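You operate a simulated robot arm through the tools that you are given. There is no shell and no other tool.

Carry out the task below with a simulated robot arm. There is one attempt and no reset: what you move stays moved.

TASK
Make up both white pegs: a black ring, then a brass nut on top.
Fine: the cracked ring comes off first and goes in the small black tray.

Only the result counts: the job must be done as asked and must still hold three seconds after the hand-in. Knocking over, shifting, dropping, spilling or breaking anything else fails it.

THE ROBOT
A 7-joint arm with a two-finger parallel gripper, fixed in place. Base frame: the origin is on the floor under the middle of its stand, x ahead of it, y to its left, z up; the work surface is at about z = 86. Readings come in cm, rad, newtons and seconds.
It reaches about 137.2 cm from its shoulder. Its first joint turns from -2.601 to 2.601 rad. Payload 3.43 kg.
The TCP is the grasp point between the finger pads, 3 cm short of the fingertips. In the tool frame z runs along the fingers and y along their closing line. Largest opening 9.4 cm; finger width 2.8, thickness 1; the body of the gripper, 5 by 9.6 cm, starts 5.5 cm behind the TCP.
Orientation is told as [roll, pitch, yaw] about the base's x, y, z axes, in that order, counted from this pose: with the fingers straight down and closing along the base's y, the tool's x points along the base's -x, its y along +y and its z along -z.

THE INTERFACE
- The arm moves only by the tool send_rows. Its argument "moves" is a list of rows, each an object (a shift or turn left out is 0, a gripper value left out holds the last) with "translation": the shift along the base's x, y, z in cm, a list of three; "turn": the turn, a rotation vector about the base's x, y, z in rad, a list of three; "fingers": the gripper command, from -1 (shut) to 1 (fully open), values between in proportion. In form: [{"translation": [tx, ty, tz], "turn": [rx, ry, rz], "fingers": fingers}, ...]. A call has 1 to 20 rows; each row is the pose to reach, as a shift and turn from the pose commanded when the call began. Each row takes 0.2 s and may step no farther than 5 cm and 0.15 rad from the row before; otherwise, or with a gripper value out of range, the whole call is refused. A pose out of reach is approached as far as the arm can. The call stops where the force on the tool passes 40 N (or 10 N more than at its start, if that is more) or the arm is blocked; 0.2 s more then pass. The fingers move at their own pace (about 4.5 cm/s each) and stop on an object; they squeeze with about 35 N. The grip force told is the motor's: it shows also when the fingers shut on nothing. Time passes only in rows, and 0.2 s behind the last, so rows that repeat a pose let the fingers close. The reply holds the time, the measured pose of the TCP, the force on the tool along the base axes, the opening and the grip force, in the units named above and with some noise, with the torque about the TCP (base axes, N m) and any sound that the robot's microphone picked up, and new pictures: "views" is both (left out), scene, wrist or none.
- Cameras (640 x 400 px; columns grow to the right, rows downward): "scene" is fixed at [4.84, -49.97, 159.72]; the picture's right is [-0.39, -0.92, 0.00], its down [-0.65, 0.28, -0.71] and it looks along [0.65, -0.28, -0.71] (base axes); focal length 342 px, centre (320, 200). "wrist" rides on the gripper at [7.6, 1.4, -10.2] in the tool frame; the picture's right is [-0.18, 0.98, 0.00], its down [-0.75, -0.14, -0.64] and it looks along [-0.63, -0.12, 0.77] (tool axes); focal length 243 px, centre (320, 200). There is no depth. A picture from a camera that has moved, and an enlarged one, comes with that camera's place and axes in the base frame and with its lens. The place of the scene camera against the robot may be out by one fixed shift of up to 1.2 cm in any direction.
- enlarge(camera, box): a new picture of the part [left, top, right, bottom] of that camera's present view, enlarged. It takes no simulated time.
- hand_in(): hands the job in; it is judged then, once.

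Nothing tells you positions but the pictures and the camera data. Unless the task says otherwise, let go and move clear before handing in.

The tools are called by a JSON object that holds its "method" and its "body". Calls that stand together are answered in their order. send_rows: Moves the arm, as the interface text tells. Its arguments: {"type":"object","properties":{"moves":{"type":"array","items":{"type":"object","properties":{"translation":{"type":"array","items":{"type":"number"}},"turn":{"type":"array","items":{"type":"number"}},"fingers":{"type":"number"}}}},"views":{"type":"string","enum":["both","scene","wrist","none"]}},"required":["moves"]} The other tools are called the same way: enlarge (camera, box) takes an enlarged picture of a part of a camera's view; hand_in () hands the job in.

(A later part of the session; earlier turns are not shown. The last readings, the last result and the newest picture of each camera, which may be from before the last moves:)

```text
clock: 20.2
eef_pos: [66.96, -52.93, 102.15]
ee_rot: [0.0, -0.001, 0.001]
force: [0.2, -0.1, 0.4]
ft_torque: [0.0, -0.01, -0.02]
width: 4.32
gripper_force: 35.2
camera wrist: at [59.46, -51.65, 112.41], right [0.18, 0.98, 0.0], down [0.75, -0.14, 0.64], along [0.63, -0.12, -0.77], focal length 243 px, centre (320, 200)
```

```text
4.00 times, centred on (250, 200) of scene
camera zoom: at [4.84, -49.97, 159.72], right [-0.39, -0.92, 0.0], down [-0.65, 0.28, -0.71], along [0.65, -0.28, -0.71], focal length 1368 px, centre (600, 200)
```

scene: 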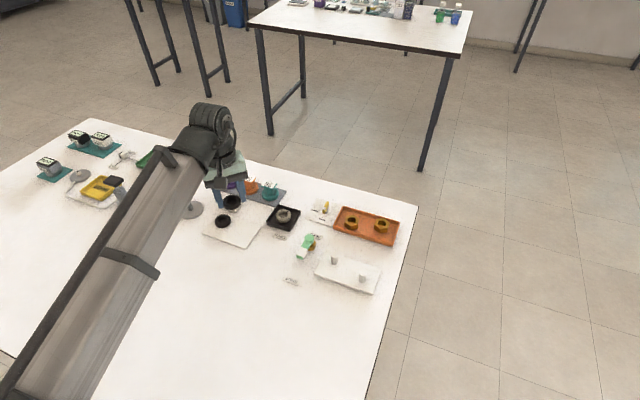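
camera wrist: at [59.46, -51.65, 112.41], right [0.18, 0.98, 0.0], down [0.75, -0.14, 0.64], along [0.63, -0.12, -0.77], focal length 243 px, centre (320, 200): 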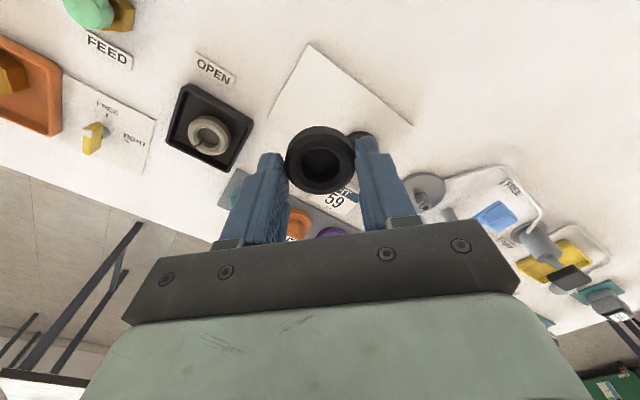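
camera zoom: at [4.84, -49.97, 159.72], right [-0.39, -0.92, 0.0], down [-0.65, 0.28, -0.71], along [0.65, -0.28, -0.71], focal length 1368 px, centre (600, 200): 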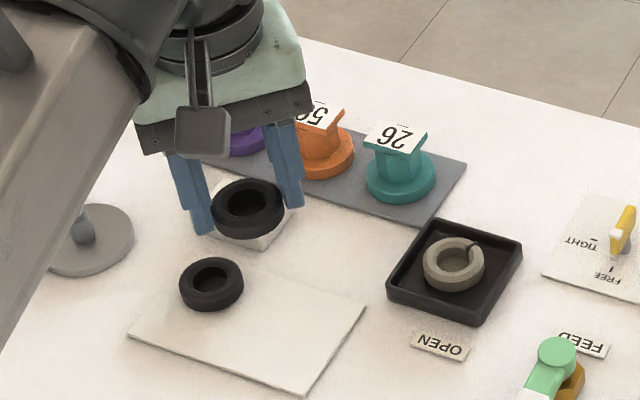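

I hold the black ring well centred, and the other ring stayed put. Now I'll carry it at height over peg 1.

{"method": "send_rows", "body": {"moves": [{"translation": [-3, -3.3, 0.5], "fingers": -1}, {"translation": [-6, -6.6, 0.5], "fingers": -1}, {"translation": [-9, -9.9, 0.5], "fingers": -1}, {"translation": [-12, -13.2, 0.5], "fingers": -1}, {"translation": [-15, -16.5, 0.5], "fingers": -1}, {"translation": [-17.5, -19, 0], "fingers": -1}, {"translation": [-18, -19.6, -1.5], "fingers": -1}, {"translation": [-18, -19.6, -3], "fingers": -1}, {"translation": [-18, -19.6, -3], "fingers": -1}]}}

{"method": "enlarge", "body": {"camera": "wrist", "box": [220, 60, 420, 205]}}

{"method": "enlarge", "body": {"camera": "scene", "box": [290, 210, 390, 300]}}

```text
clock: 22.2
eef_pos: [48.96, -72.52, 99.07]
ee_rot: [0.001, 0.0, 0.0]
force: [-0.8, 0.1, 0.4]
ft_torque: [0.03, 0.05, -0.03]
width: 4.29
gripper_force: 34.6
camera wrist: at [41.36, -71.17, 109.26], right [0.18, 0.98, 0.0], down [0.75, -0.14, 0.64], along [0.63, -0.12, -0.77], focal length 243 px, centre (320, 200)
```

scene: 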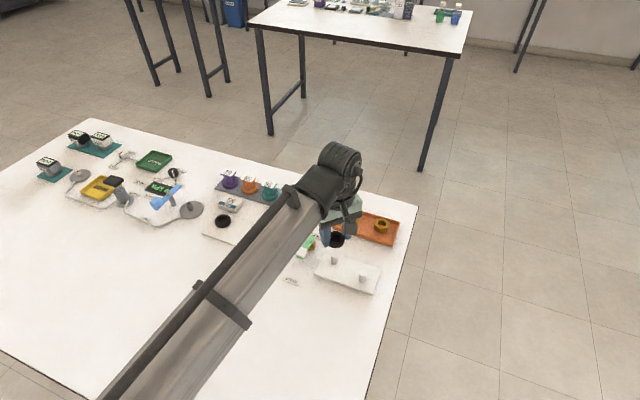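
wrist: 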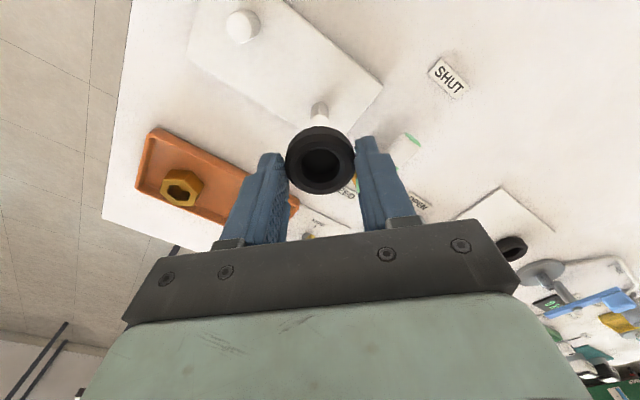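

```text
2.76 times, centred on (320, 132) of wrist
camera zoom: at [41.36, -71.17, 109.26], right [0.18, 0.98, 0.0], down [0.75, -0.14, 0.64], along [0.63, -0.12, -0.77], focal length 669 px, centre (320, 386)
```

zoom: 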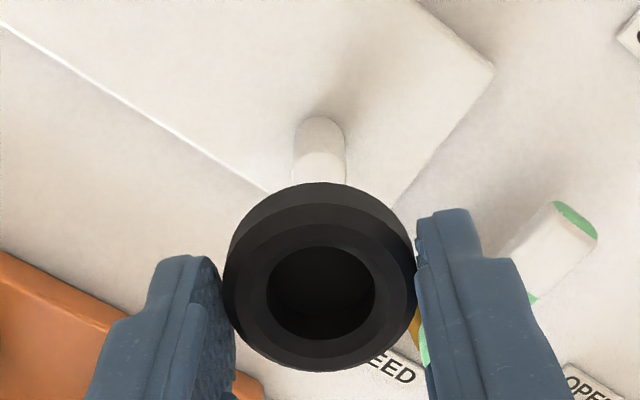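

```text
4.44 times, centred on (340, 255) of scene
camera zoom: at [4.84, -49.97, 159.72], right [-0.39, -0.92, 0.0], down [-0.65, 0.28, -0.71], along [0.65, -0.28, -0.71], focal length 1520 px, centre (231, -44)
```

zoom: 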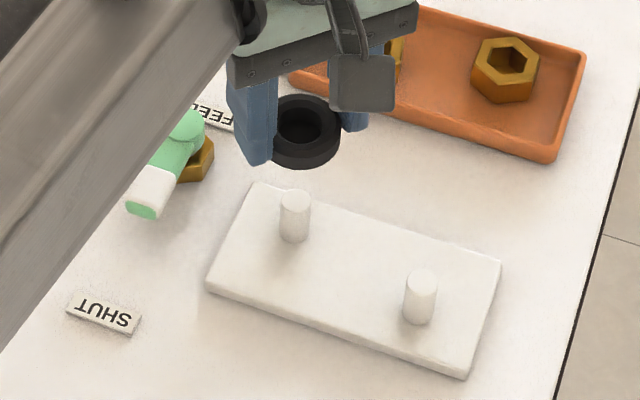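

Combining the views, peg 1 is at (49.25, -72.65) with its top at z ≈ 90.0. I'll correct by (+0.33, -0.14) and lower until the ring is just above the peg top.

{"method": "send_rows", "body": {"moves": [{"translation": [0.33, -0.14, -1], "fingers": -1}, {"translation": [0.33, -0.14, -2.5], "fingers": -1}, {"translation": [0.33, -0.14, -4], "fingers": -1}, {"translation": [0.33, -0.14, -4.6], "fingers": -1}, {"translation": [0.33, -0.14, -4.6], "fingers": -1}, {"translation": [0.33, -0.14, -4.6], "fingers": -1}]}}

{"method": "enlarge", "body": {"camera": "wrist", "box": [220, 60, 420, 205]}}

{"method": "enlarge", "body": {"camera": "scene", "box": [300, 220, 380, 290]}}

```text
clock: 23.6
eef_pos: [49.43, -72.65, 94.33]
ee_rot: [-0.001, 0.001, 0.002]
force: [-0.5, -0.1, -0.1]
ft_torque: [-0.01, 0.04, 0.03]
width: 4.33
gripper_force: 34.7
camera wrist: at [41.8, -71.21, 104.55], right [0.18, 0.98, 0.0], down [0.75, -0.14, 0.64], along [0.63, -0.12, -0.77], focal length 243 px, centre (320, 200)
```

scene: 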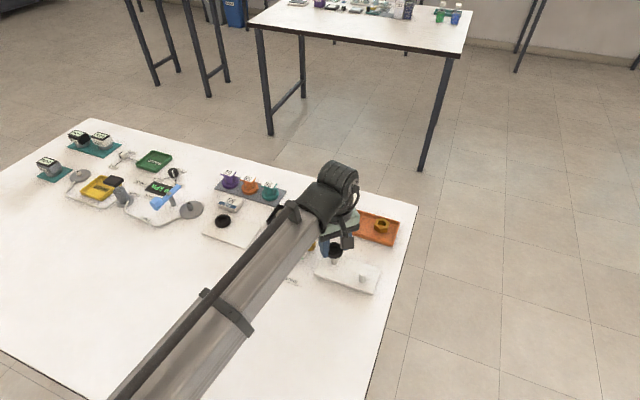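
wrist: 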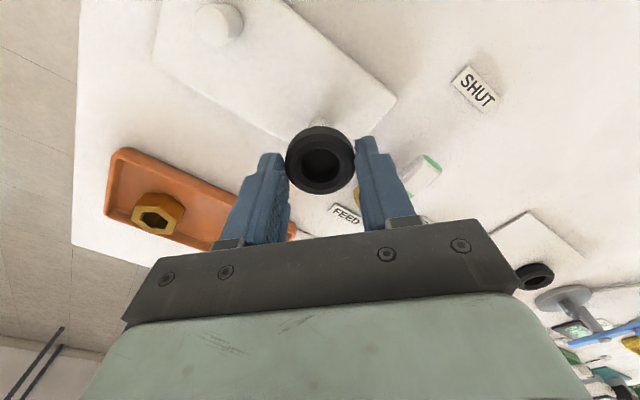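

```text
2.76 times, centred on (320, 132) of wrist
camera zoom: at [41.8, -71.21, 104.55], right [0.18, 0.98, 0.0], down [0.75, -0.14, 0.64], along [0.63, -0.12, -0.77], focal length 669 px, centre (320, 386)
```

zoom: 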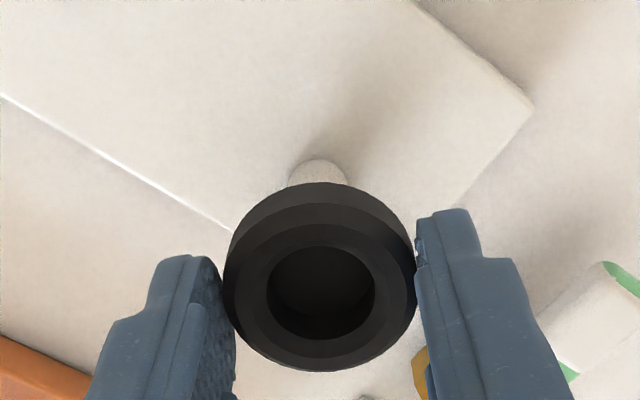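

```text
5.71 times, centred on (340, 255) of scene
camera zoom: at [4.84, -49.97, 159.72], right [-0.39, -0.92, 0.0], down [-0.65, 0.28, -0.71], along [0.65, -0.28, -0.71], focal length 1954 px, centre (206, -114)
```

zoom: 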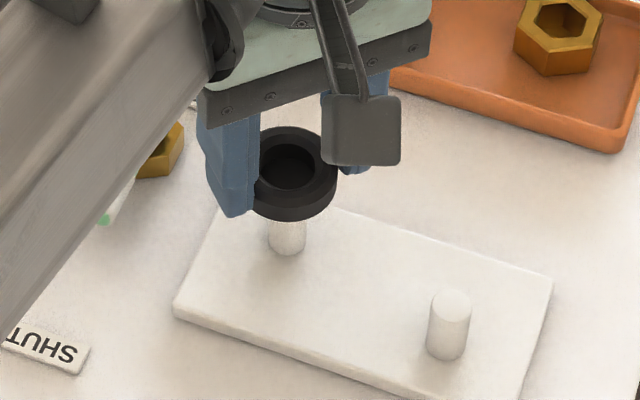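

The peg base shows at (-0.15, 0) from the TCP, so I'm within a couple of millimetres. I'll make a small correction and lower the ring slowly over the peg.

{"method": "send_rows", "body": {"moves": [{"translation": [-0.12, 0.05, 0], "fingers": -1}, {"translation": [-0.12, 0.05, -0.4], "fingers": -1}, {"translation": [-0.12, 0.05, -0.8], "fingers": -1}, {"translation": [-0.12, 0.05, -1.2], "fingers": -1}, {"translation": [-0.12, 0.05, -1.6], "fingers": -1}, {"translation": [-0.12, 0.05, -1.6], "fingers": -1}]}}

{"method": "enlarge", "body": {"camera": "wrist", "box": [220, 60, 420, 205]}}

{"method": "enlarge", "body": {"camera": "scene", "box": [300, 220, 380, 290]}}

```text
clock: 25.0
eef_pos: [49.15, -72.58, 92.75]
ee_rot: [-0.001, -0.001, 0.0]
force: [0.6, 0.3, 0.9]
ft_torque: [0.01, 0.01, 0.0]
width: 4.28
gripper_force: 35.1
camera wrist: at [41.56, -71.25, 102.99], right [0.18, 0.98, 0.0], down [0.75, -0.14, 0.64], along [0.63, -0.12, -0.77], focal length 243 px, centre (320, 200)
```

scene: 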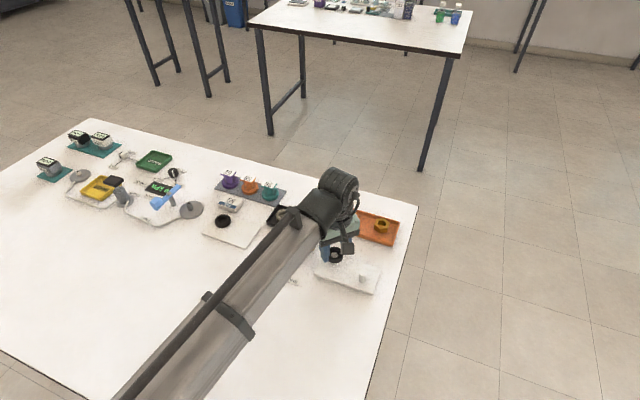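
wrist: 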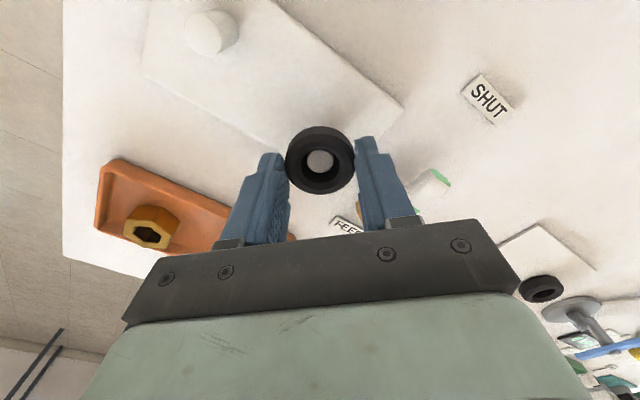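

```text
2.76 times, centred on (320, 132) of wrist
camera zoom: at [41.56, -71.25, 102.99], right [0.18, 0.98, 0.0], down [0.75, -0.14, 0.64], along [0.63, -0.12, -0.77], focal length 669 px, centre (320, 386)
```

zoom: 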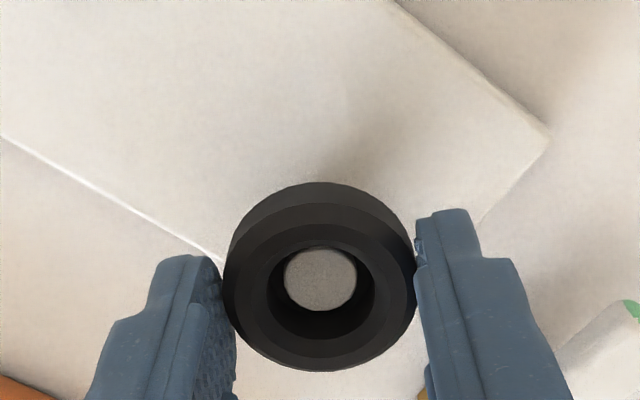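

```text
5.71 times, centred on (340, 255) of scene
camera zoom: at [4.84, -49.97, 159.72], right [-0.39, -0.92, 0.0], down [-0.65, 0.28, -0.71], along [0.65, -0.28, -0.71], focal length 1954 px, centre (206, -114)
```

zoom: 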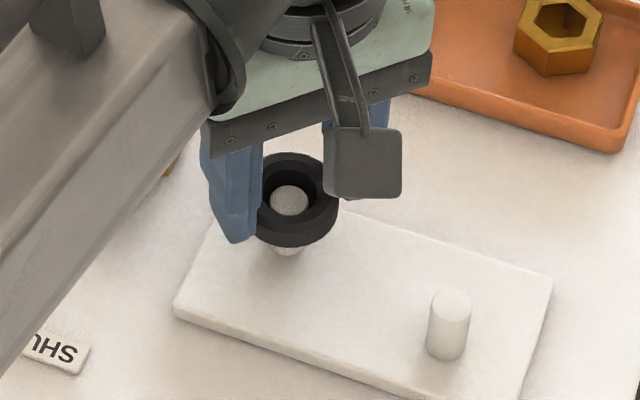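

The peg top now shows inside the ring's hole, centred and without any contact force. I'll continue down to the plate.

{"method": "send_rows", "body": {"moves": [{"translation": [0, 0, -0.4], "fingers": -1}, {"translation": [0, 0, -0.8], "fingers": -1}, {"translation": [0, 0, -1.2], "fingers": -1}, {"translation": [0, 0, -1.5], "fingers": -1}, {"translation": [0, 0, -1.8], "fingers": -1}, {"translation": [0, 0, -1.8], "fingers": -1}]}}

{"method": "enlarge", "body": {"camera": "wrist", "box": [220, 60, 420, 205]}}

{"method": "enlarge", "body": {"camera": "scene", "box": [300, 220, 380, 290]}}

```text
clock: 26.4
eef_pos: [49.19, -72.49, 91.07]
ee_rot: [-0.001, 0.0, 0.001]
force: [-0.4, -0.3, -0.2]
ft_torque: [-0.02, -0.01, 0.03]
width: 4.26
gripper_force: 35.0
camera wrist: at [41.57, -71.22, 101.26], right [0.18, 0.98, 0.0], down [0.75, -0.14, 0.64], along [0.63, -0.12, -0.77], focal length 243 px, centre (320, 200)
```

scene: 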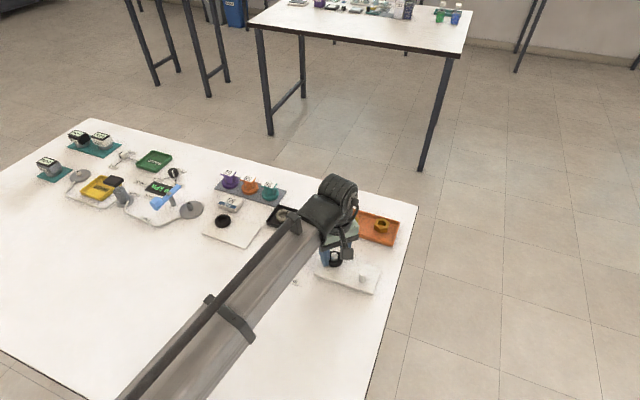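
wrist: 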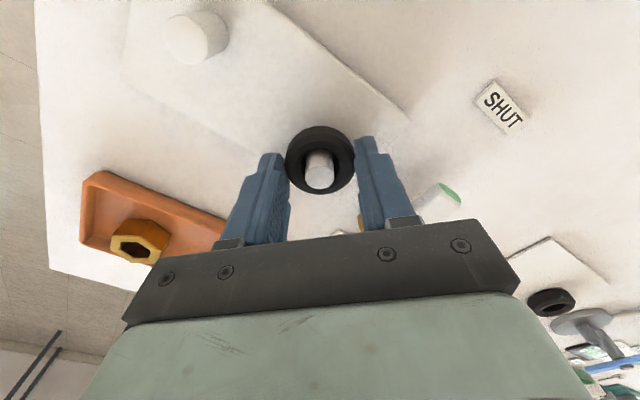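

```text
2.76 times, centred on (320, 132) of wrist
camera zoom: at [41.57, -71.22, 101.26], right [0.18, 0.98, 0.0], down [0.75, -0.14, 0.64], along [0.63, -0.12, -0.77], focal length 669 px, centre (320, 386)
```

zoom: 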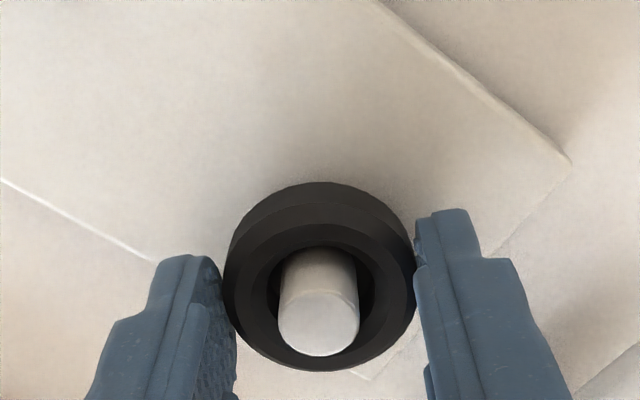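

```text
5.71 times, centred on (340, 255) of scene
camera zoom: at [4.84, -49.97, 159.72], right [-0.39, -0.92, 0.0], down [-0.65, 0.28, -0.71], along [0.65, -0.28, -0.71], focal length 1954 px, centre (206, -114)
```

zoom: 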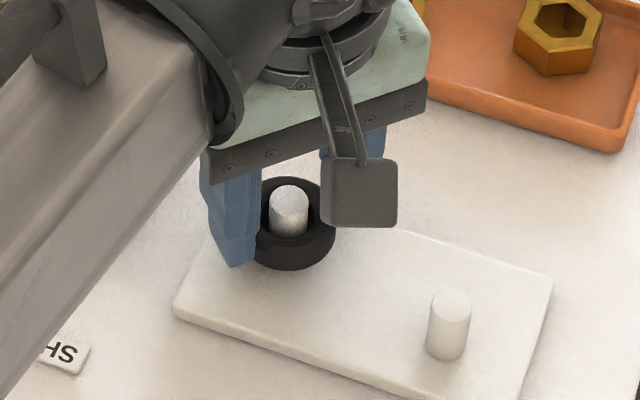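

The ring is almost on the plate. I'll go down about 4 mm more, release and see it settle.

{"method": "send_rows", "body": {"moves": [{"translation": [0, 0, -0.2], "fingers": -1}, {"translation": [0, 0, -0.4], "fingers": -1}, {"translation": [0, 0, -0.4], "fingers": -1}, {"translation": [0, 0, -0.4], "fingers": 0.2}, {"translation": [0, 0, -0.4], "fingers": 0.4}, {"translation": [0, 0, -0.4], "fingers": 0.4}, {"translation": [0, 0, -0.4], "fingers": 0.4}]}}

{"method": "enlarge", "body": {"camera": "wrist", "box": [220, 60, 420, 205]}}

{"method": "enlarge", "body": {"camera": "scene", "box": [300, 220, 380, 290]}}

```text
clock: 28.0
eef_pos: [49.08, -72.56, 90.58]
ee_rot: [0.0, -0.001, 0.0]
force: [0.0, -0.1, 0.0]
ft_torque: [0.0, 0.04, -0.01]
width: 6.59
gripper_force: 0.2
camera wrist: at [41.5, -71.21, 100.79], right [0.18, 0.98, 0.0], down [0.75, -0.14, 0.64], along [0.63, -0.12, -0.77], focal length 243 px, centre (320, 200)
```

scene: 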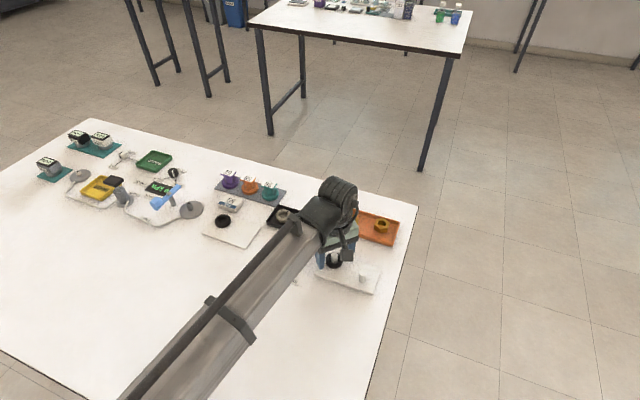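
wrist: 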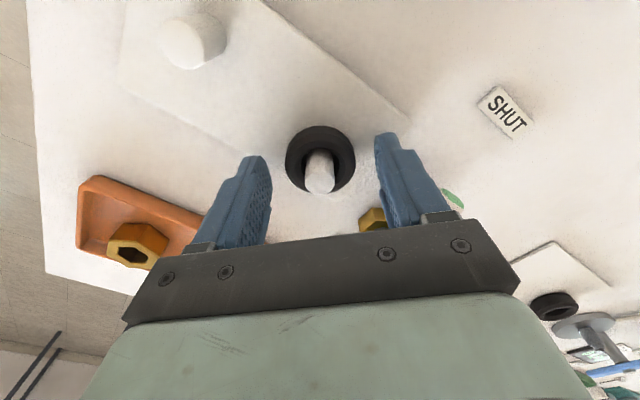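

```text
2.76 times, centred on (320, 132) of wrist
camera zoom: at [41.5, -71.21, 100.79], right [0.18, 0.98, 0.0], down [0.75, -0.14, 0.64], along [0.63, -0.12, -0.77], focal length 669 px, centre (320, 386)
```

zoom: 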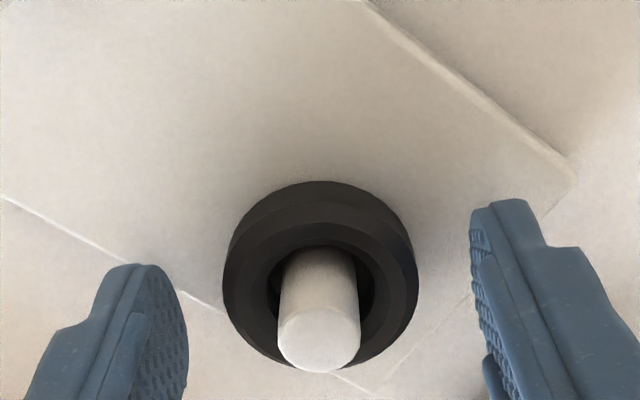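

```text
5.71 times, centred on (340, 255) of scene
camera zoom: at [4.84, -49.97, 159.72], right [-0.39, -0.92, 0.0], down [-0.65, 0.28, -0.71], along [0.65, -0.28, -0.71], focal length 1954 px, centre (206, -114)
```

zoom: 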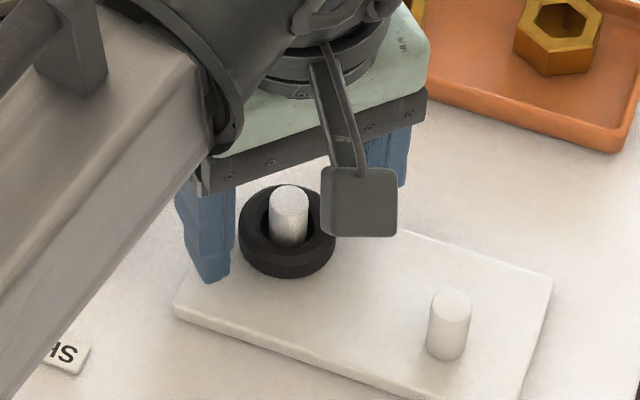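

The ring is seated on peg 1. Now I'll rise straight up and go for the second black ring at about (73.5, -49.8).

{"method": "send_rows", "body": {"moves": [{"translation": [0, 0, 1.5], "fingers": 0.4}, {"translation": [0, 0, 4.5], "fingers": 0.4}, {"translation": [0, 0, 8.5], "fingers": 0.4}, {"translation": [1, 1, 12], "fingers": 0.4}, {"translation": [4, 4, 12], "fingers": 0.4}, {"translation": [7.2, 7, 12], "fingers": 0.4}, {"translation": [10.4, 10, 12], "fingers": 0.4}, {"translation": [13.6, 13, 12], "fingers": 0.4}, {"translation": [16.8, 16, 12], "fingers": 0.4}, {"translation": [20, 19, 12], "fingers": 0.4}, {"translation": [23, 22, 11], "fingers": 0.4}, {"translation": [24.3, 22.9, 10], "fingers": 0.4}, {"translation": [24.3, 22.9, 10], "fingers": 0.4}, {"translation": [24.3, 22.9, 10], "fingers": 0.4}]}}

{"method": "enlarge", "body": {"camera": "wrist", "box": [220, 40, 420, 185]}}

{"method": "enlarge", "body": {"camera": "scene", "box": [280, 190, 420, 300]}}

```text
clock: 31.0
eef_pos: [73.48, -49.37, 100.58]
ee_rot: [0.001, 0.002, 0.0]
force: [0.0, -0.1, -0.1]
ft_torque: [-0.02, 0.0, -0.01]
width: 6.56
gripper_force: 0.0
camera wrist: at [65.9, -48.08, 110.7], right [0.18, 0.98, 0.0], down [0.75, -0.14, 0.64], along [0.63, -0.12, -0.77], focal length 243 px, centre (320, 200)
```

scene: 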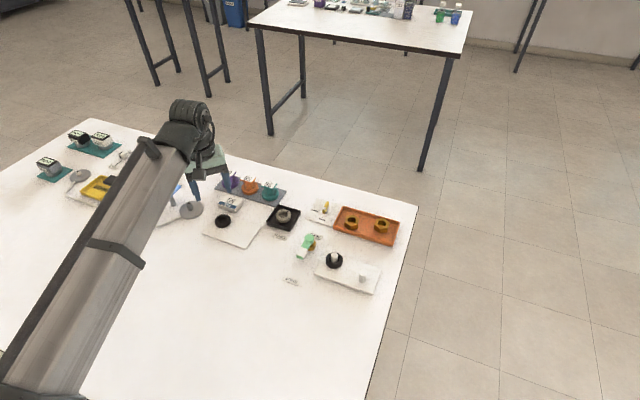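
wrist: 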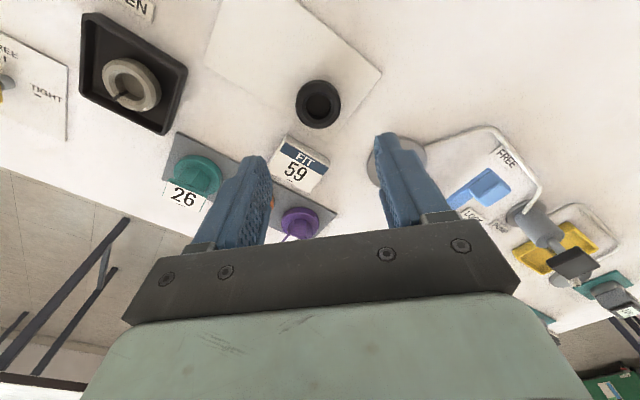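

```text
2.76 times, centred on (320, 112) of wrist
camera zoom: at [65.9, -48.08, 110.7], right [0.18, 0.98, 0.0], down [0.75, -0.14, 0.64], along [0.63, -0.12, -0.77], focal length 669 px, centre (320, 441)
```

zoom: 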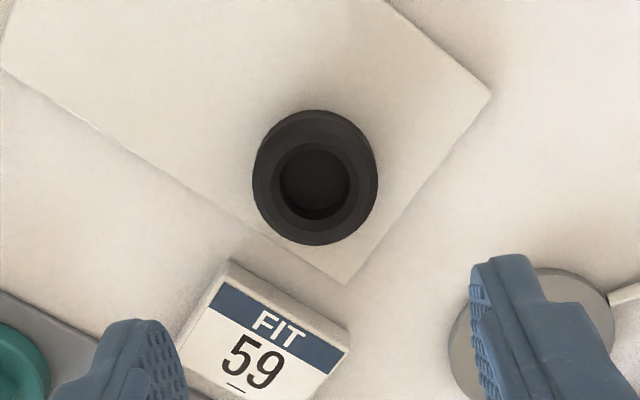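

```text
3.64 times, centred on (350, 245) of scene
camera zoom: at [4.84, -49.97, 159.72], right [-0.39, -0.92, 0.0], down [-0.65, 0.28, -0.71], along [0.65, -0.28, -0.71], focal length 1243 px, centre (211, 36)
```

zoom: 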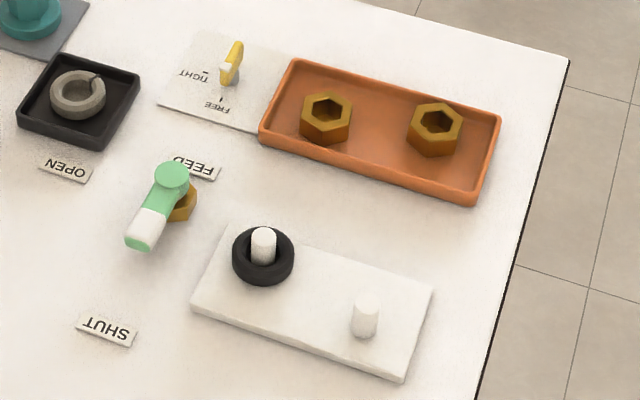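

The second ring is at about (73.6, -49.67). The "FIT 59" block's corner is at about (76.2, -53.4), so the fingers have more than 1 cm to spare. I'll go down with a small correction and check.

{"method": "send_rows", "body": {"moves": [{"translation": [0.1, -0.2, -2.5], "fingers": 0.3}, {"translation": [0.1, -0.2, -5], "fingers": 0.3}, {"translation": [0.1, -0.2, -7.5], "fingers": 0.3}, {"translation": [0.1, -0.2, -8.7], "fingers": 0.3}, {"translation": [0.1, -0.2, -8.7], "fingers": 0.3}, {"translation": [0.1, -0.2, -8.7], "fingers": 0.3}], "views": "wrist"}}

{"method": "enlarge", "body": {"camera": "wrist", "box": [220, 60, 420, 205]}}

```text
clock: 32.4
eef_pos: [73.54, -49.72, 91.69]
ee_rot: [0.0, 0.0, 0.001]
force: [0.0, -0.8, 0.3]
ft_torque: [0.01, 0.0, 0.0]
width: 6.09
gripper_force: 0.0
camera wrist: at [65.99, -48.45, 101.94], right [0.18, 0.98, 0.0], down [0.75, -0.14, 0.64], along [0.63, -0.12, -0.77], focal length 243 px, centre (320, 200)
```

wrist: 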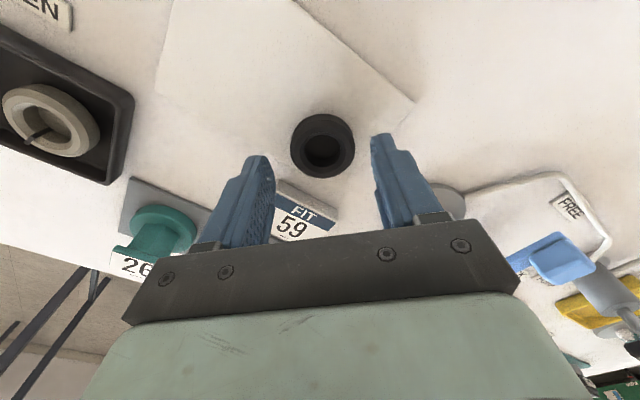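

```text
2.76 times, centred on (320, 132) of wrist
camera zoom: at [65.99, -48.45, 101.94], right [0.18, 0.98, 0.0], down [0.75, -0.14, 0.64], along [0.63, -0.12, -0.77], focal length 669 px, centre (320, 386)
```

zoom: 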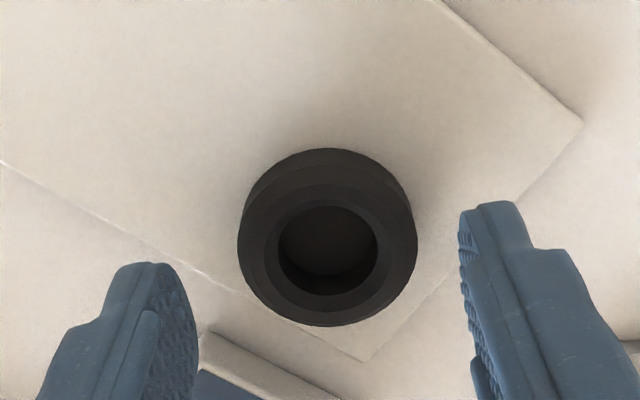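

The ring is within 2 mm of centre. I'll lower the last 1.8 cm, close and lift.

{"method": "send_rows", "body": {"moves": [{"translation": [0, 0.15, -0.6], "fingers": 0.3}, {"translation": [0, 0.15, -1.2], "fingers": 0.3}, {"translation": [0, 0.15, -1.8], "fingers": 0.3}, {"translation": [0, 0.15, -1.8], "fingers": 0.3}, {"translation": [0, 0.15, -1.8], "fingers": -1}, {"translation": [0, 0.15, -1.8], "fingers": -1}, {"translation": [0, 0.15, -1.8], "fingers": -1}, {"translation": [0, 0.15, -1.8], "fingers": -1}]}}

{"method": "enlarge", "body": {"camera": "wrist", "box": [220, 60, 420, 205]}}

```text
clock: 34.2
eef_pos: [73.52, -49.64, 90.03]
ee_rot: [-0.001, 0.001, 0.001]
force: [0.3, -0.3, -0.9]
ft_torque: [0.03, -0.02, 0.04]
width: 4.35
gripper_force: 34.7
camera wrist: at [65.99, -48.29, 100.33], right [0.18, 0.98, 0.0], down [0.75, -0.14, 0.64], along [0.63, -0.12, -0.77], focal length 243 px, centre (320, 200)
```

scene: 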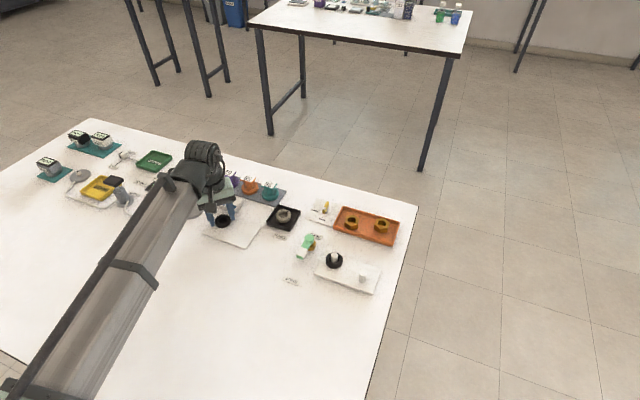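
wrist: 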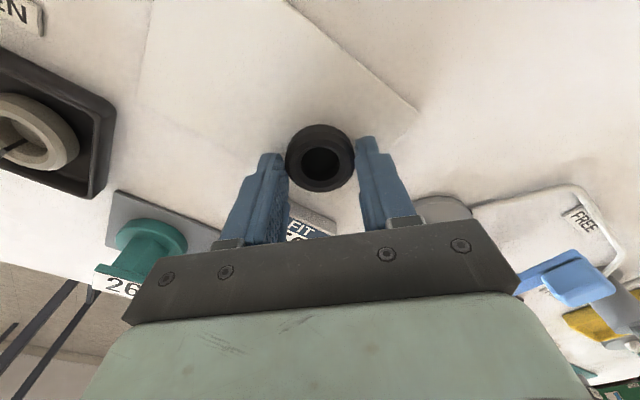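

```text
2.76 times, centred on (320, 132) of wrist
camera zoom: at [65.99, -48.29, 100.33], right [0.18, 0.98, 0.0], down [0.75, -0.14, 0.64], along [0.63, -0.12, -0.77], focal length 669 px, centre (320, 386)
```

zoom: 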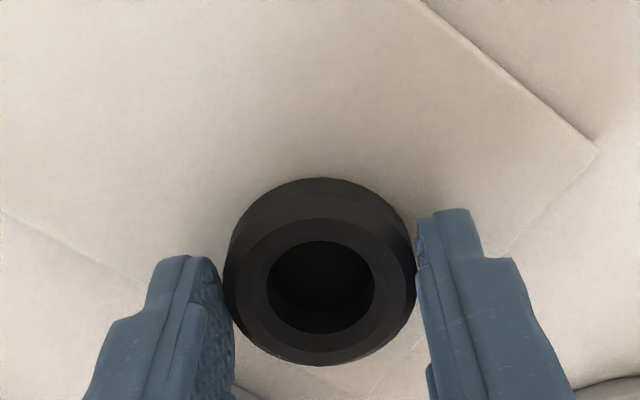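

The second ring is gripped. I'll lift it and carry it to above peg 2, at about (41.9, -76.6).

{"method": "send_rows", "body": {"moves": [{"translation": [0, 0, 1], "fingers": -1}, {"translation": [0, 0, 4], "fingers": -1}, {"translation": [0, 0, 8], "fingers": -1}, {"translation": [-1, -0.8, 12], "fingers": -1}, {"translation": [-4, -3.4, 12], "fingers": -1}, {"translation": [-7.5, -6.4, 12], "fingers": -1}, {"translation": [-11, -9.4, 12], "fingers": -1}, {"translation": [-14.5, -12.4, 12], "fingers": -1}, {"translation": [-18, -15.4, 12], "fingers": -1}, {"translation": [-21.5, -18.4, 12], "fingers": -1}, {"translation": [-25, -21.4, 12], "fingers": -1}, {"translation": [-28.5, -24.4, 12], "fingers": -1}, {"translation": [-31, -26.5, 10.5], "fingers": -1}, {"translation": [-31.5, -26.9, 9], "fingers": -1}, {"translation": [-31.5, -26.9, 9], "fingers": -1}, {"translation": [-31.5, -26.9, 9], "fingers": -1}]}}

{"method": "enlarge", "body": {"camera": "wrist", "box": [220, 60, 420, 205]}}

{"method": "enlarge", "body": {"camera": "scene", "box": [310, 220, 410, 300]}}

```text
clock: 37.6
eef_pos: [42.06, -76.7, 99.39]
ee_rot: [0.001, 0.001, -0.001]
force: [-0.7, 0.1, -0.4]
ft_torque: [-0.02, 0.0, 0.01]
width: 4.32
gripper_force: 34.9
camera wrist: at [34.52, -75.33, 109.56], right [0.18, 0.98, 0.0], down [0.75, -0.14, 0.64], along [0.63, -0.12, -0.77], focal length 243 px, centre (320, 200)
```

scene: 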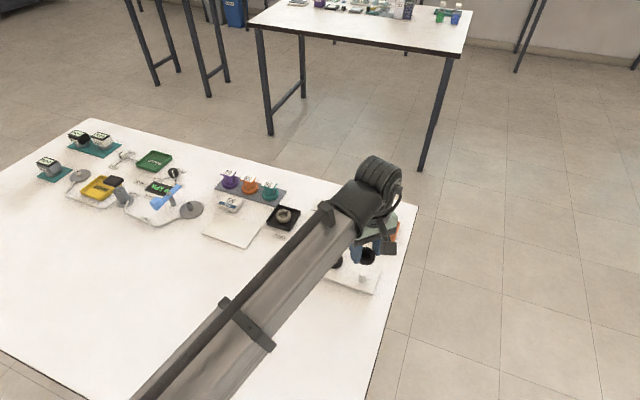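
wrist: 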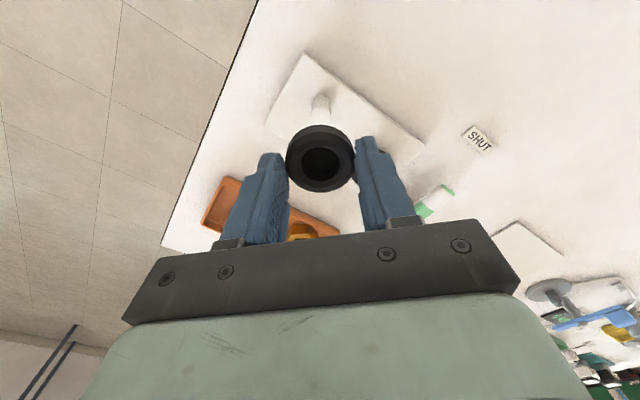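

```text
2.76 times, centred on (320, 132) of wrist
camera zoom: at [34.52, -75.33, 109.56], right [0.18, 0.98, 0.0], down [0.75, -0.14, 0.64], along [0.63, -0.12, -0.77], focal length 669 px, centre (320, 386)
```

zoom: 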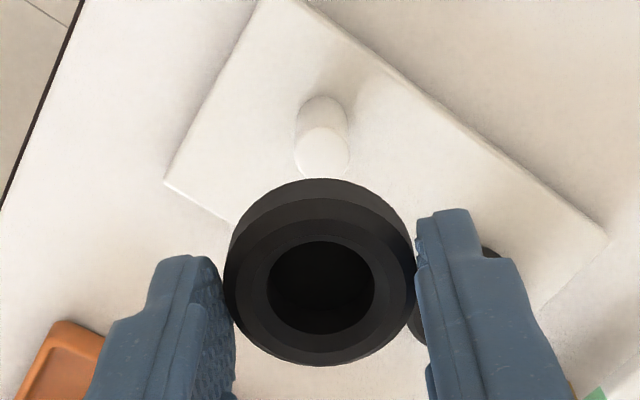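

```text
5.00 times, centred on (360, 260) of scene
camera zoom: at [4.84, -49.97, 159.72], right [-0.39, -0.92, 0.0], down [-0.65, 0.28, -0.71], along [0.65, -0.28, -0.71], focal length 1709 px, centre (120, -100)
```

zoom: 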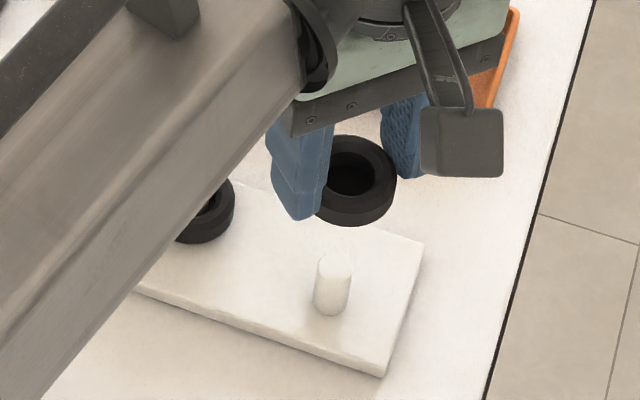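

Peg 2 is at about (41.84, -76.6). I'll shift by (-0.16, +0.1) and lower until the ring is just above it.

{"method": "send_rows", "body": {"moves": [{"translation": [-0.16, 0.1, -1.5], "fingers": -1}, {"translation": [-0.16, 0.1, -3], "fingers": -1}, {"translation": [-0.16, 0.1, -4.5], "fingers": -1}, {"translation": [-0.16, 0.1, -5], "fingers": -1}, {"translation": [-0.16, 0.1, -5], "fingers": -1}, {"translation": [-0.16, 0.1, -5], "fingers": -1}]}}

{"method": "enlarge", "body": {"camera": "wrist", "box": [220, 60, 420, 205]}}

{"method": "enlarge", "body": {"camera": "scene", "box": [310, 220, 410, 300]}}

```text
clock: 39.0
eef_pos: [42.05, -76.41, 93.98]
ee_rot: [0.001, -0.002, 0.0]
force: [-0.5, -0.5, -0.6]
ft_torque: [0.0, 0.01, 0.0]
width: 4.3
gripper_force: 35.4
camera wrist: at [34.4, -75.04, 104.28], right [0.18, 0.98, 0.0], down [0.75, -0.14, 0.64], along [0.63, -0.12, -0.77], focal length 243 px, centre (320, 200)
```

scene: 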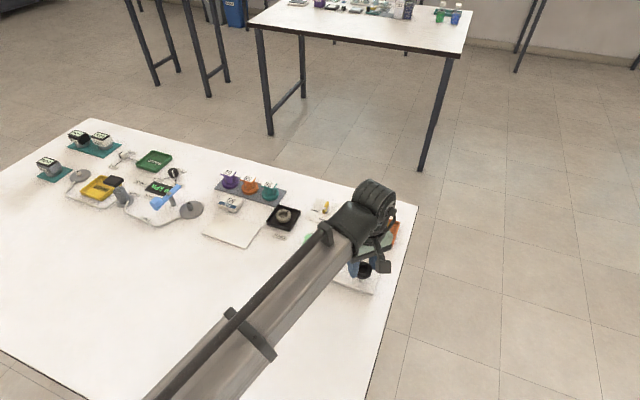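
wrist: 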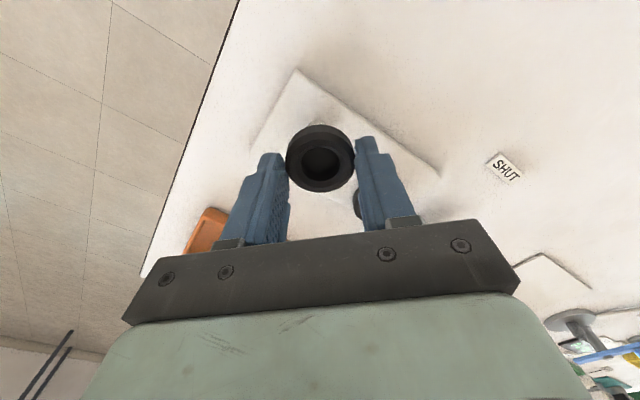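

```text
2.76 times, centred on (320, 132) of wrist
camera zoom: at [34.4, -75.04, 104.28], right [0.18, 0.98, 0.0], down [0.75, -0.14, 0.64], along [0.63, -0.12, -0.77], focal length 669 px, centre (320, 386)
```

zoom: 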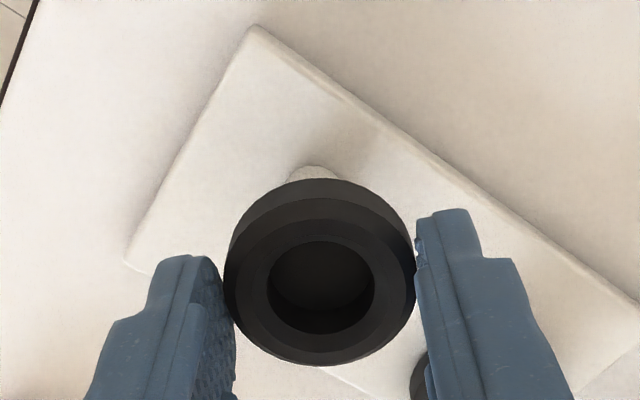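

```text
5.00 times, centred on (360, 260) of scene
camera zoom: at [4.84, -49.97, 159.72], right [-0.39, -0.92, 0.0], down [-0.65, 0.28, -0.71], along [0.65, -0.28, -0.71], focal length 1709 px, centre (120, -100)
```

zoom: 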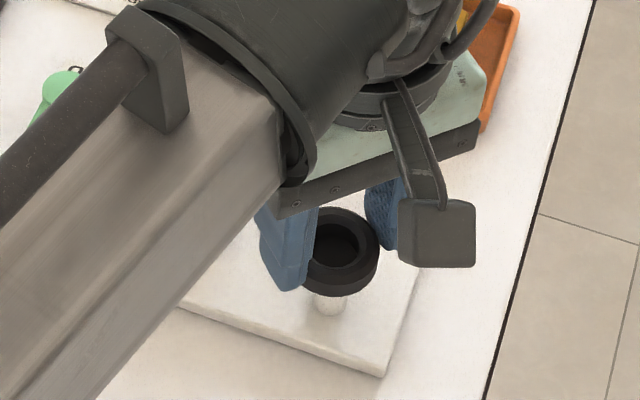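

The peg base shows about (-0.09, -0.14) from the TCP, so I'll shift slightly in y and lower over the peg.

{"method": "send_rows", "body": {"moves": [{"translation": [0.02, -0.13, 0], "fingers": -1}, {"translation": [0.02, -0.13, -0.4], "fingers": -1}, {"translation": [0.02, -0.13, -0.8], "fingers": -1}, {"translation": [0.02, -0.13, -1.2], "fingers": -1}, {"translation": [0.02, -0.13, -1.2], "fingers": -1}, {"translation": [0.02, -0.13, -1.2], "fingers": -1}], "views": "wrist"}}

{"method": "enlarge", "body": {"camera": "wrist", "box": [220, 60, 420, 205]}}

{"method": "enlarge", "body": {"camera": "scene", "box": [310, 220, 410, 300]}}

```text
clock: 40.4
eef_pos: [41.94, -76.51, 93.0]
ee_rot: [0.001, -0.001, 0.0]
force: [-0.7, -0.5, -0.8]
ft_torque: [0.04, -0.02, 0.02]
width: 4.28
gripper_force: 35.3
camera wrist: at [34.35, -75.28, 103.14], right [0.18, 0.98, 0.0], down [0.75, -0.14, 0.64], along [0.63, -0.12, -0.77], focal length 243 px, centre (320, 200)
```

wrist: 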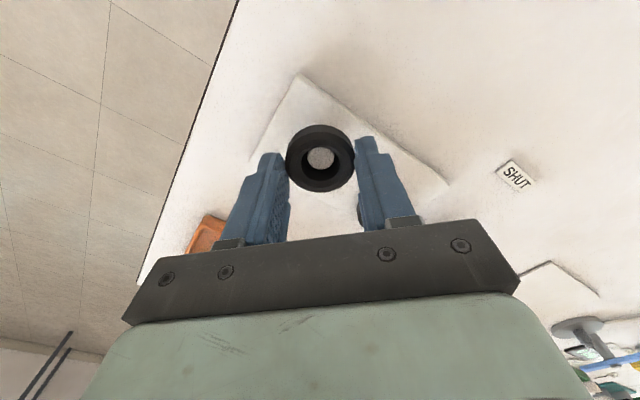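

```text
2.76 times, centred on (320, 132) of wrist
camera zoom: at [34.35, -75.28, 103.14], right [0.18, 0.98, 0.0], down [0.75, -0.14, 0.64], along [0.63, -0.12, -0.77], focal length 669 px, centre (320, 386)
```

zoom: 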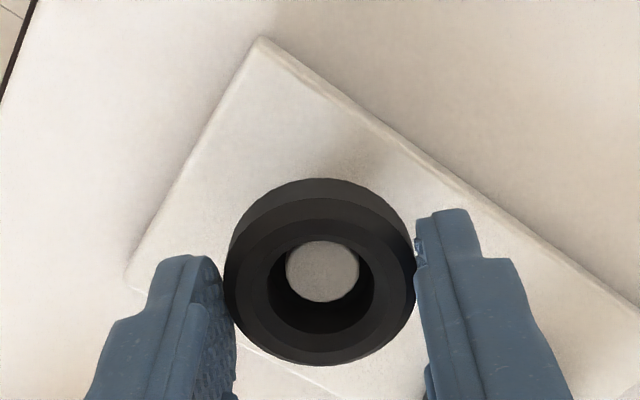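

```text
5.00 times, centred on (360, 260) of scene
camera zoom: at [4.84, -49.97, 159.72], right [-0.39, -0.92, 0.0], down [-0.65, 0.28, -0.71], along [0.65, -0.28, -0.71], focal length 1709 px, centre (120, -100)
```

zoom: 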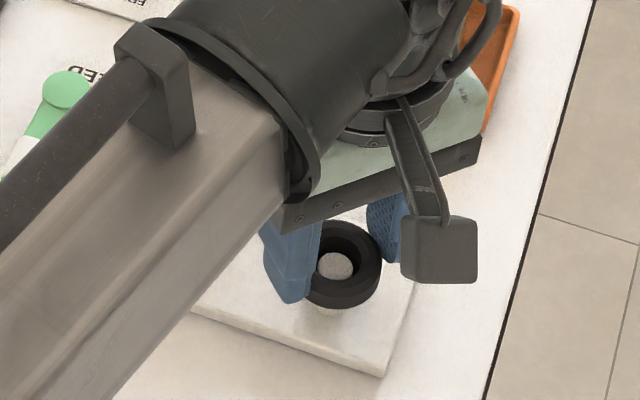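

The peg is inside the hole and centred. I'll lower to the plate, release and let the ring settle.

{"method": "send_rows", "body": {"moves": [{"translation": [0, 0, -0.4], "fingers": -1}, {"translation": [0, 0, -0.8], "fingers": -1}, {"translation": [0, 0, -1.2], "fingers": -1}, {"translation": [0, 0, -1.6], "fingers": -1}, {"translation": [0, 0, -2.0], "fingers": -1}, {"translation": [0, 0, -2.2], "fingers": -1}, {"translation": [0, 0, -2.2], "fingers": -1}], "views": "wrist"}}

{"method": "enlarge", "body": {"camera": "wrist", "box": [220, 60, 420, 205]}}

{"method": "enlarge", "body": {"camera": "scene", "box": [310, 220, 410, 300]}}

```text
clock: 42.0
eef_pos: [41.93, -76.57, 90.7]
ee_rot: [-0.001, 0.002, 0.0]
force: [-2.2, -2.4, 7.4]
ft_torque: [-0.05, 0.06, 0.08]
width: 4.26
gripper_force: 35.0
camera wrist: at [34.37, -75.24, 100.94], right [0.18, 0.98, 0.0], down [0.75, -0.14, 0.64], along [0.63, -0.12, -0.77], focal length 243 px, centre (320, 200)
```

wrist: 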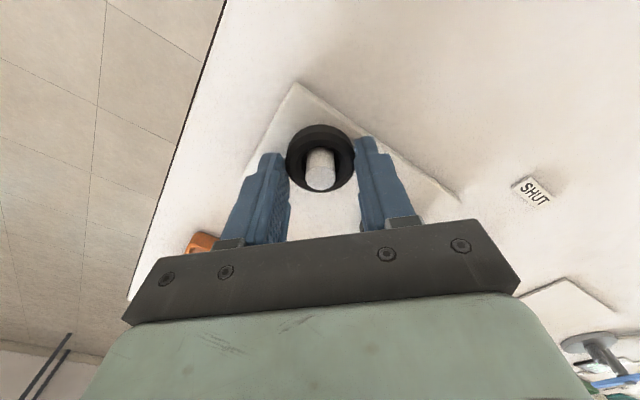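

```text
2.76 times, centred on (320, 132) of wrist
camera zoom: at [34.37, -75.24, 100.94], right [0.18, 0.98, 0.0], down [0.75, -0.14, 0.64], along [0.63, -0.12, -0.77], focal length 669 px, centre (320, 386)
```

zoom: 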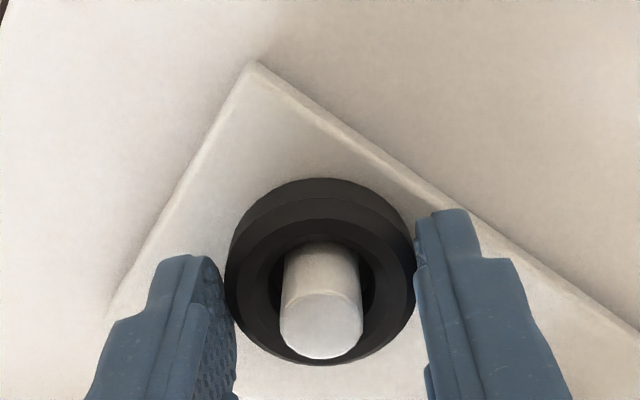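

```text
5.00 times, centred on (360, 260) of scene
camera zoom: at [4.84, -49.97, 159.72], right [-0.39, -0.92, 0.0], down [-0.65, 0.28, -0.71], along [0.65, -0.28, -0.71], focal length 1709 px, centre (120, -100)
```

zoom: 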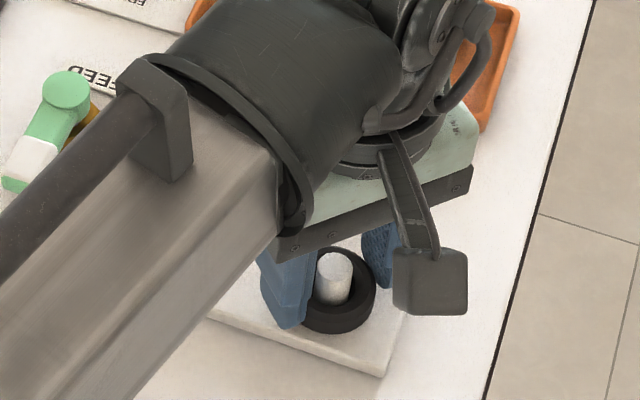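

Light contact shows the ring is on the plate. I'll open, rise straight up and move over the orange tray to study the nuts.

{"method": "send_rows", "body": {"moves": [{"translation": [0, 0, 0], "fingers": 0.1}, {"translation": [0, 0, 0], "fingers": 0.3}, {"translation": [0, 0, 0], "fingers": 0.3}, {"translation": [0, 0, 0], "fingers": 0.3}, {"translation": [0, 0, 1.5], "fingers": 0.3}, {"translation": [0, 0, 4.5], "fingers": 0.3}, {"translation": [0, 0, 8.5], "fingers": 0.3}, {"translation": [0.5, -0.3, 12], "fingers": 0.3}, {"translation": [4, -2.5, 13], "fingers": 0.3}, {"translation": [8, -5, 13], "fingers": 0.3}, {"translation": [12, -7.5, 13], "fingers": 0.3}, {"translation": [15, -9, 13], "fingers": 0.3}, {"translation": [15, -9, 13], "fingers": 0.3}, {"translation": [15, -9, 13], "fingers": 0.3}]}}

{"method": "enlarge", "body": {"camera": "wrist", "box": [200, 20, 440, 180]}}

{"method": "enlarge", "body": {"camera": "scene", "box": [300, 190, 420, 300]}}

```text
clock: 45.0
eef_pos: [56.91, -86.02, 103.83]
ee_rot: [0.001, 0.0, -0.001]
force: [0.1, 0.4, -0.5]
ft_torque: [-0.01, 0.01, -0.02]
width: 6.11
gripper_force: 0.0
camera wrist: at [49.46, -84.62, 114.04], right [0.18, 0.98, 0.0], down [0.75, -0.14, 0.64], along [0.63, -0.12, -0.77], focal length 243 px, centre (320, 200)
```

scene: 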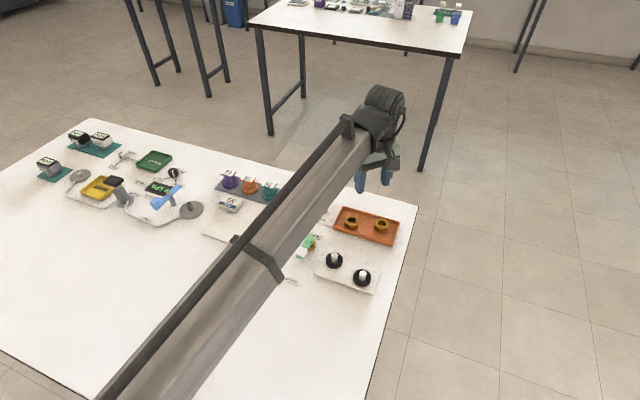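
wrist: 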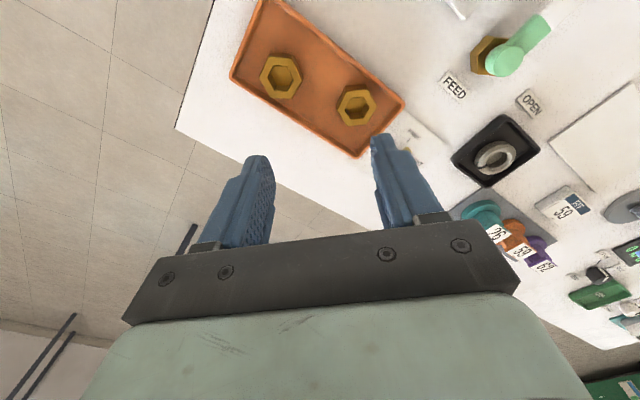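

```text
2.50 times, centred on (320, 100) of wrist
camera zoom: at [49.46, -84.62, 114.04], right [0.18, 0.98, 0.0], down [0.75, -0.14, 0.64], along [0.63, -0.12, -0.77], focal length 606 px, centre (320, 450)
```

zoom: 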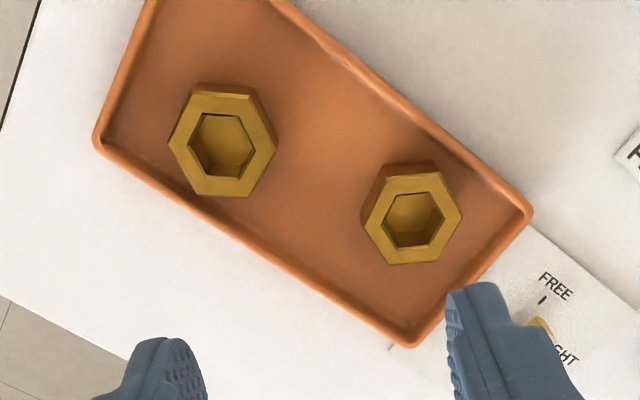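

```text
3.64 times, centred on (360, 245) of scene
camera zoom: at [4.84, -49.97, 159.72], right [-0.39, -0.92, 0.0], down [-0.65, 0.28, -0.71], along [0.65, -0.28, -0.71], focal length 1243 px, centre (174, 36)
```

zoom: 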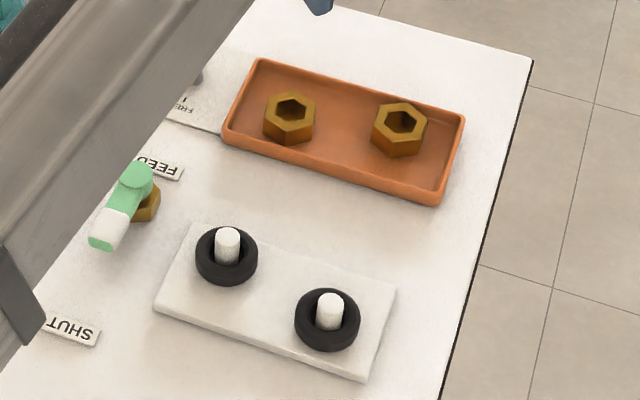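

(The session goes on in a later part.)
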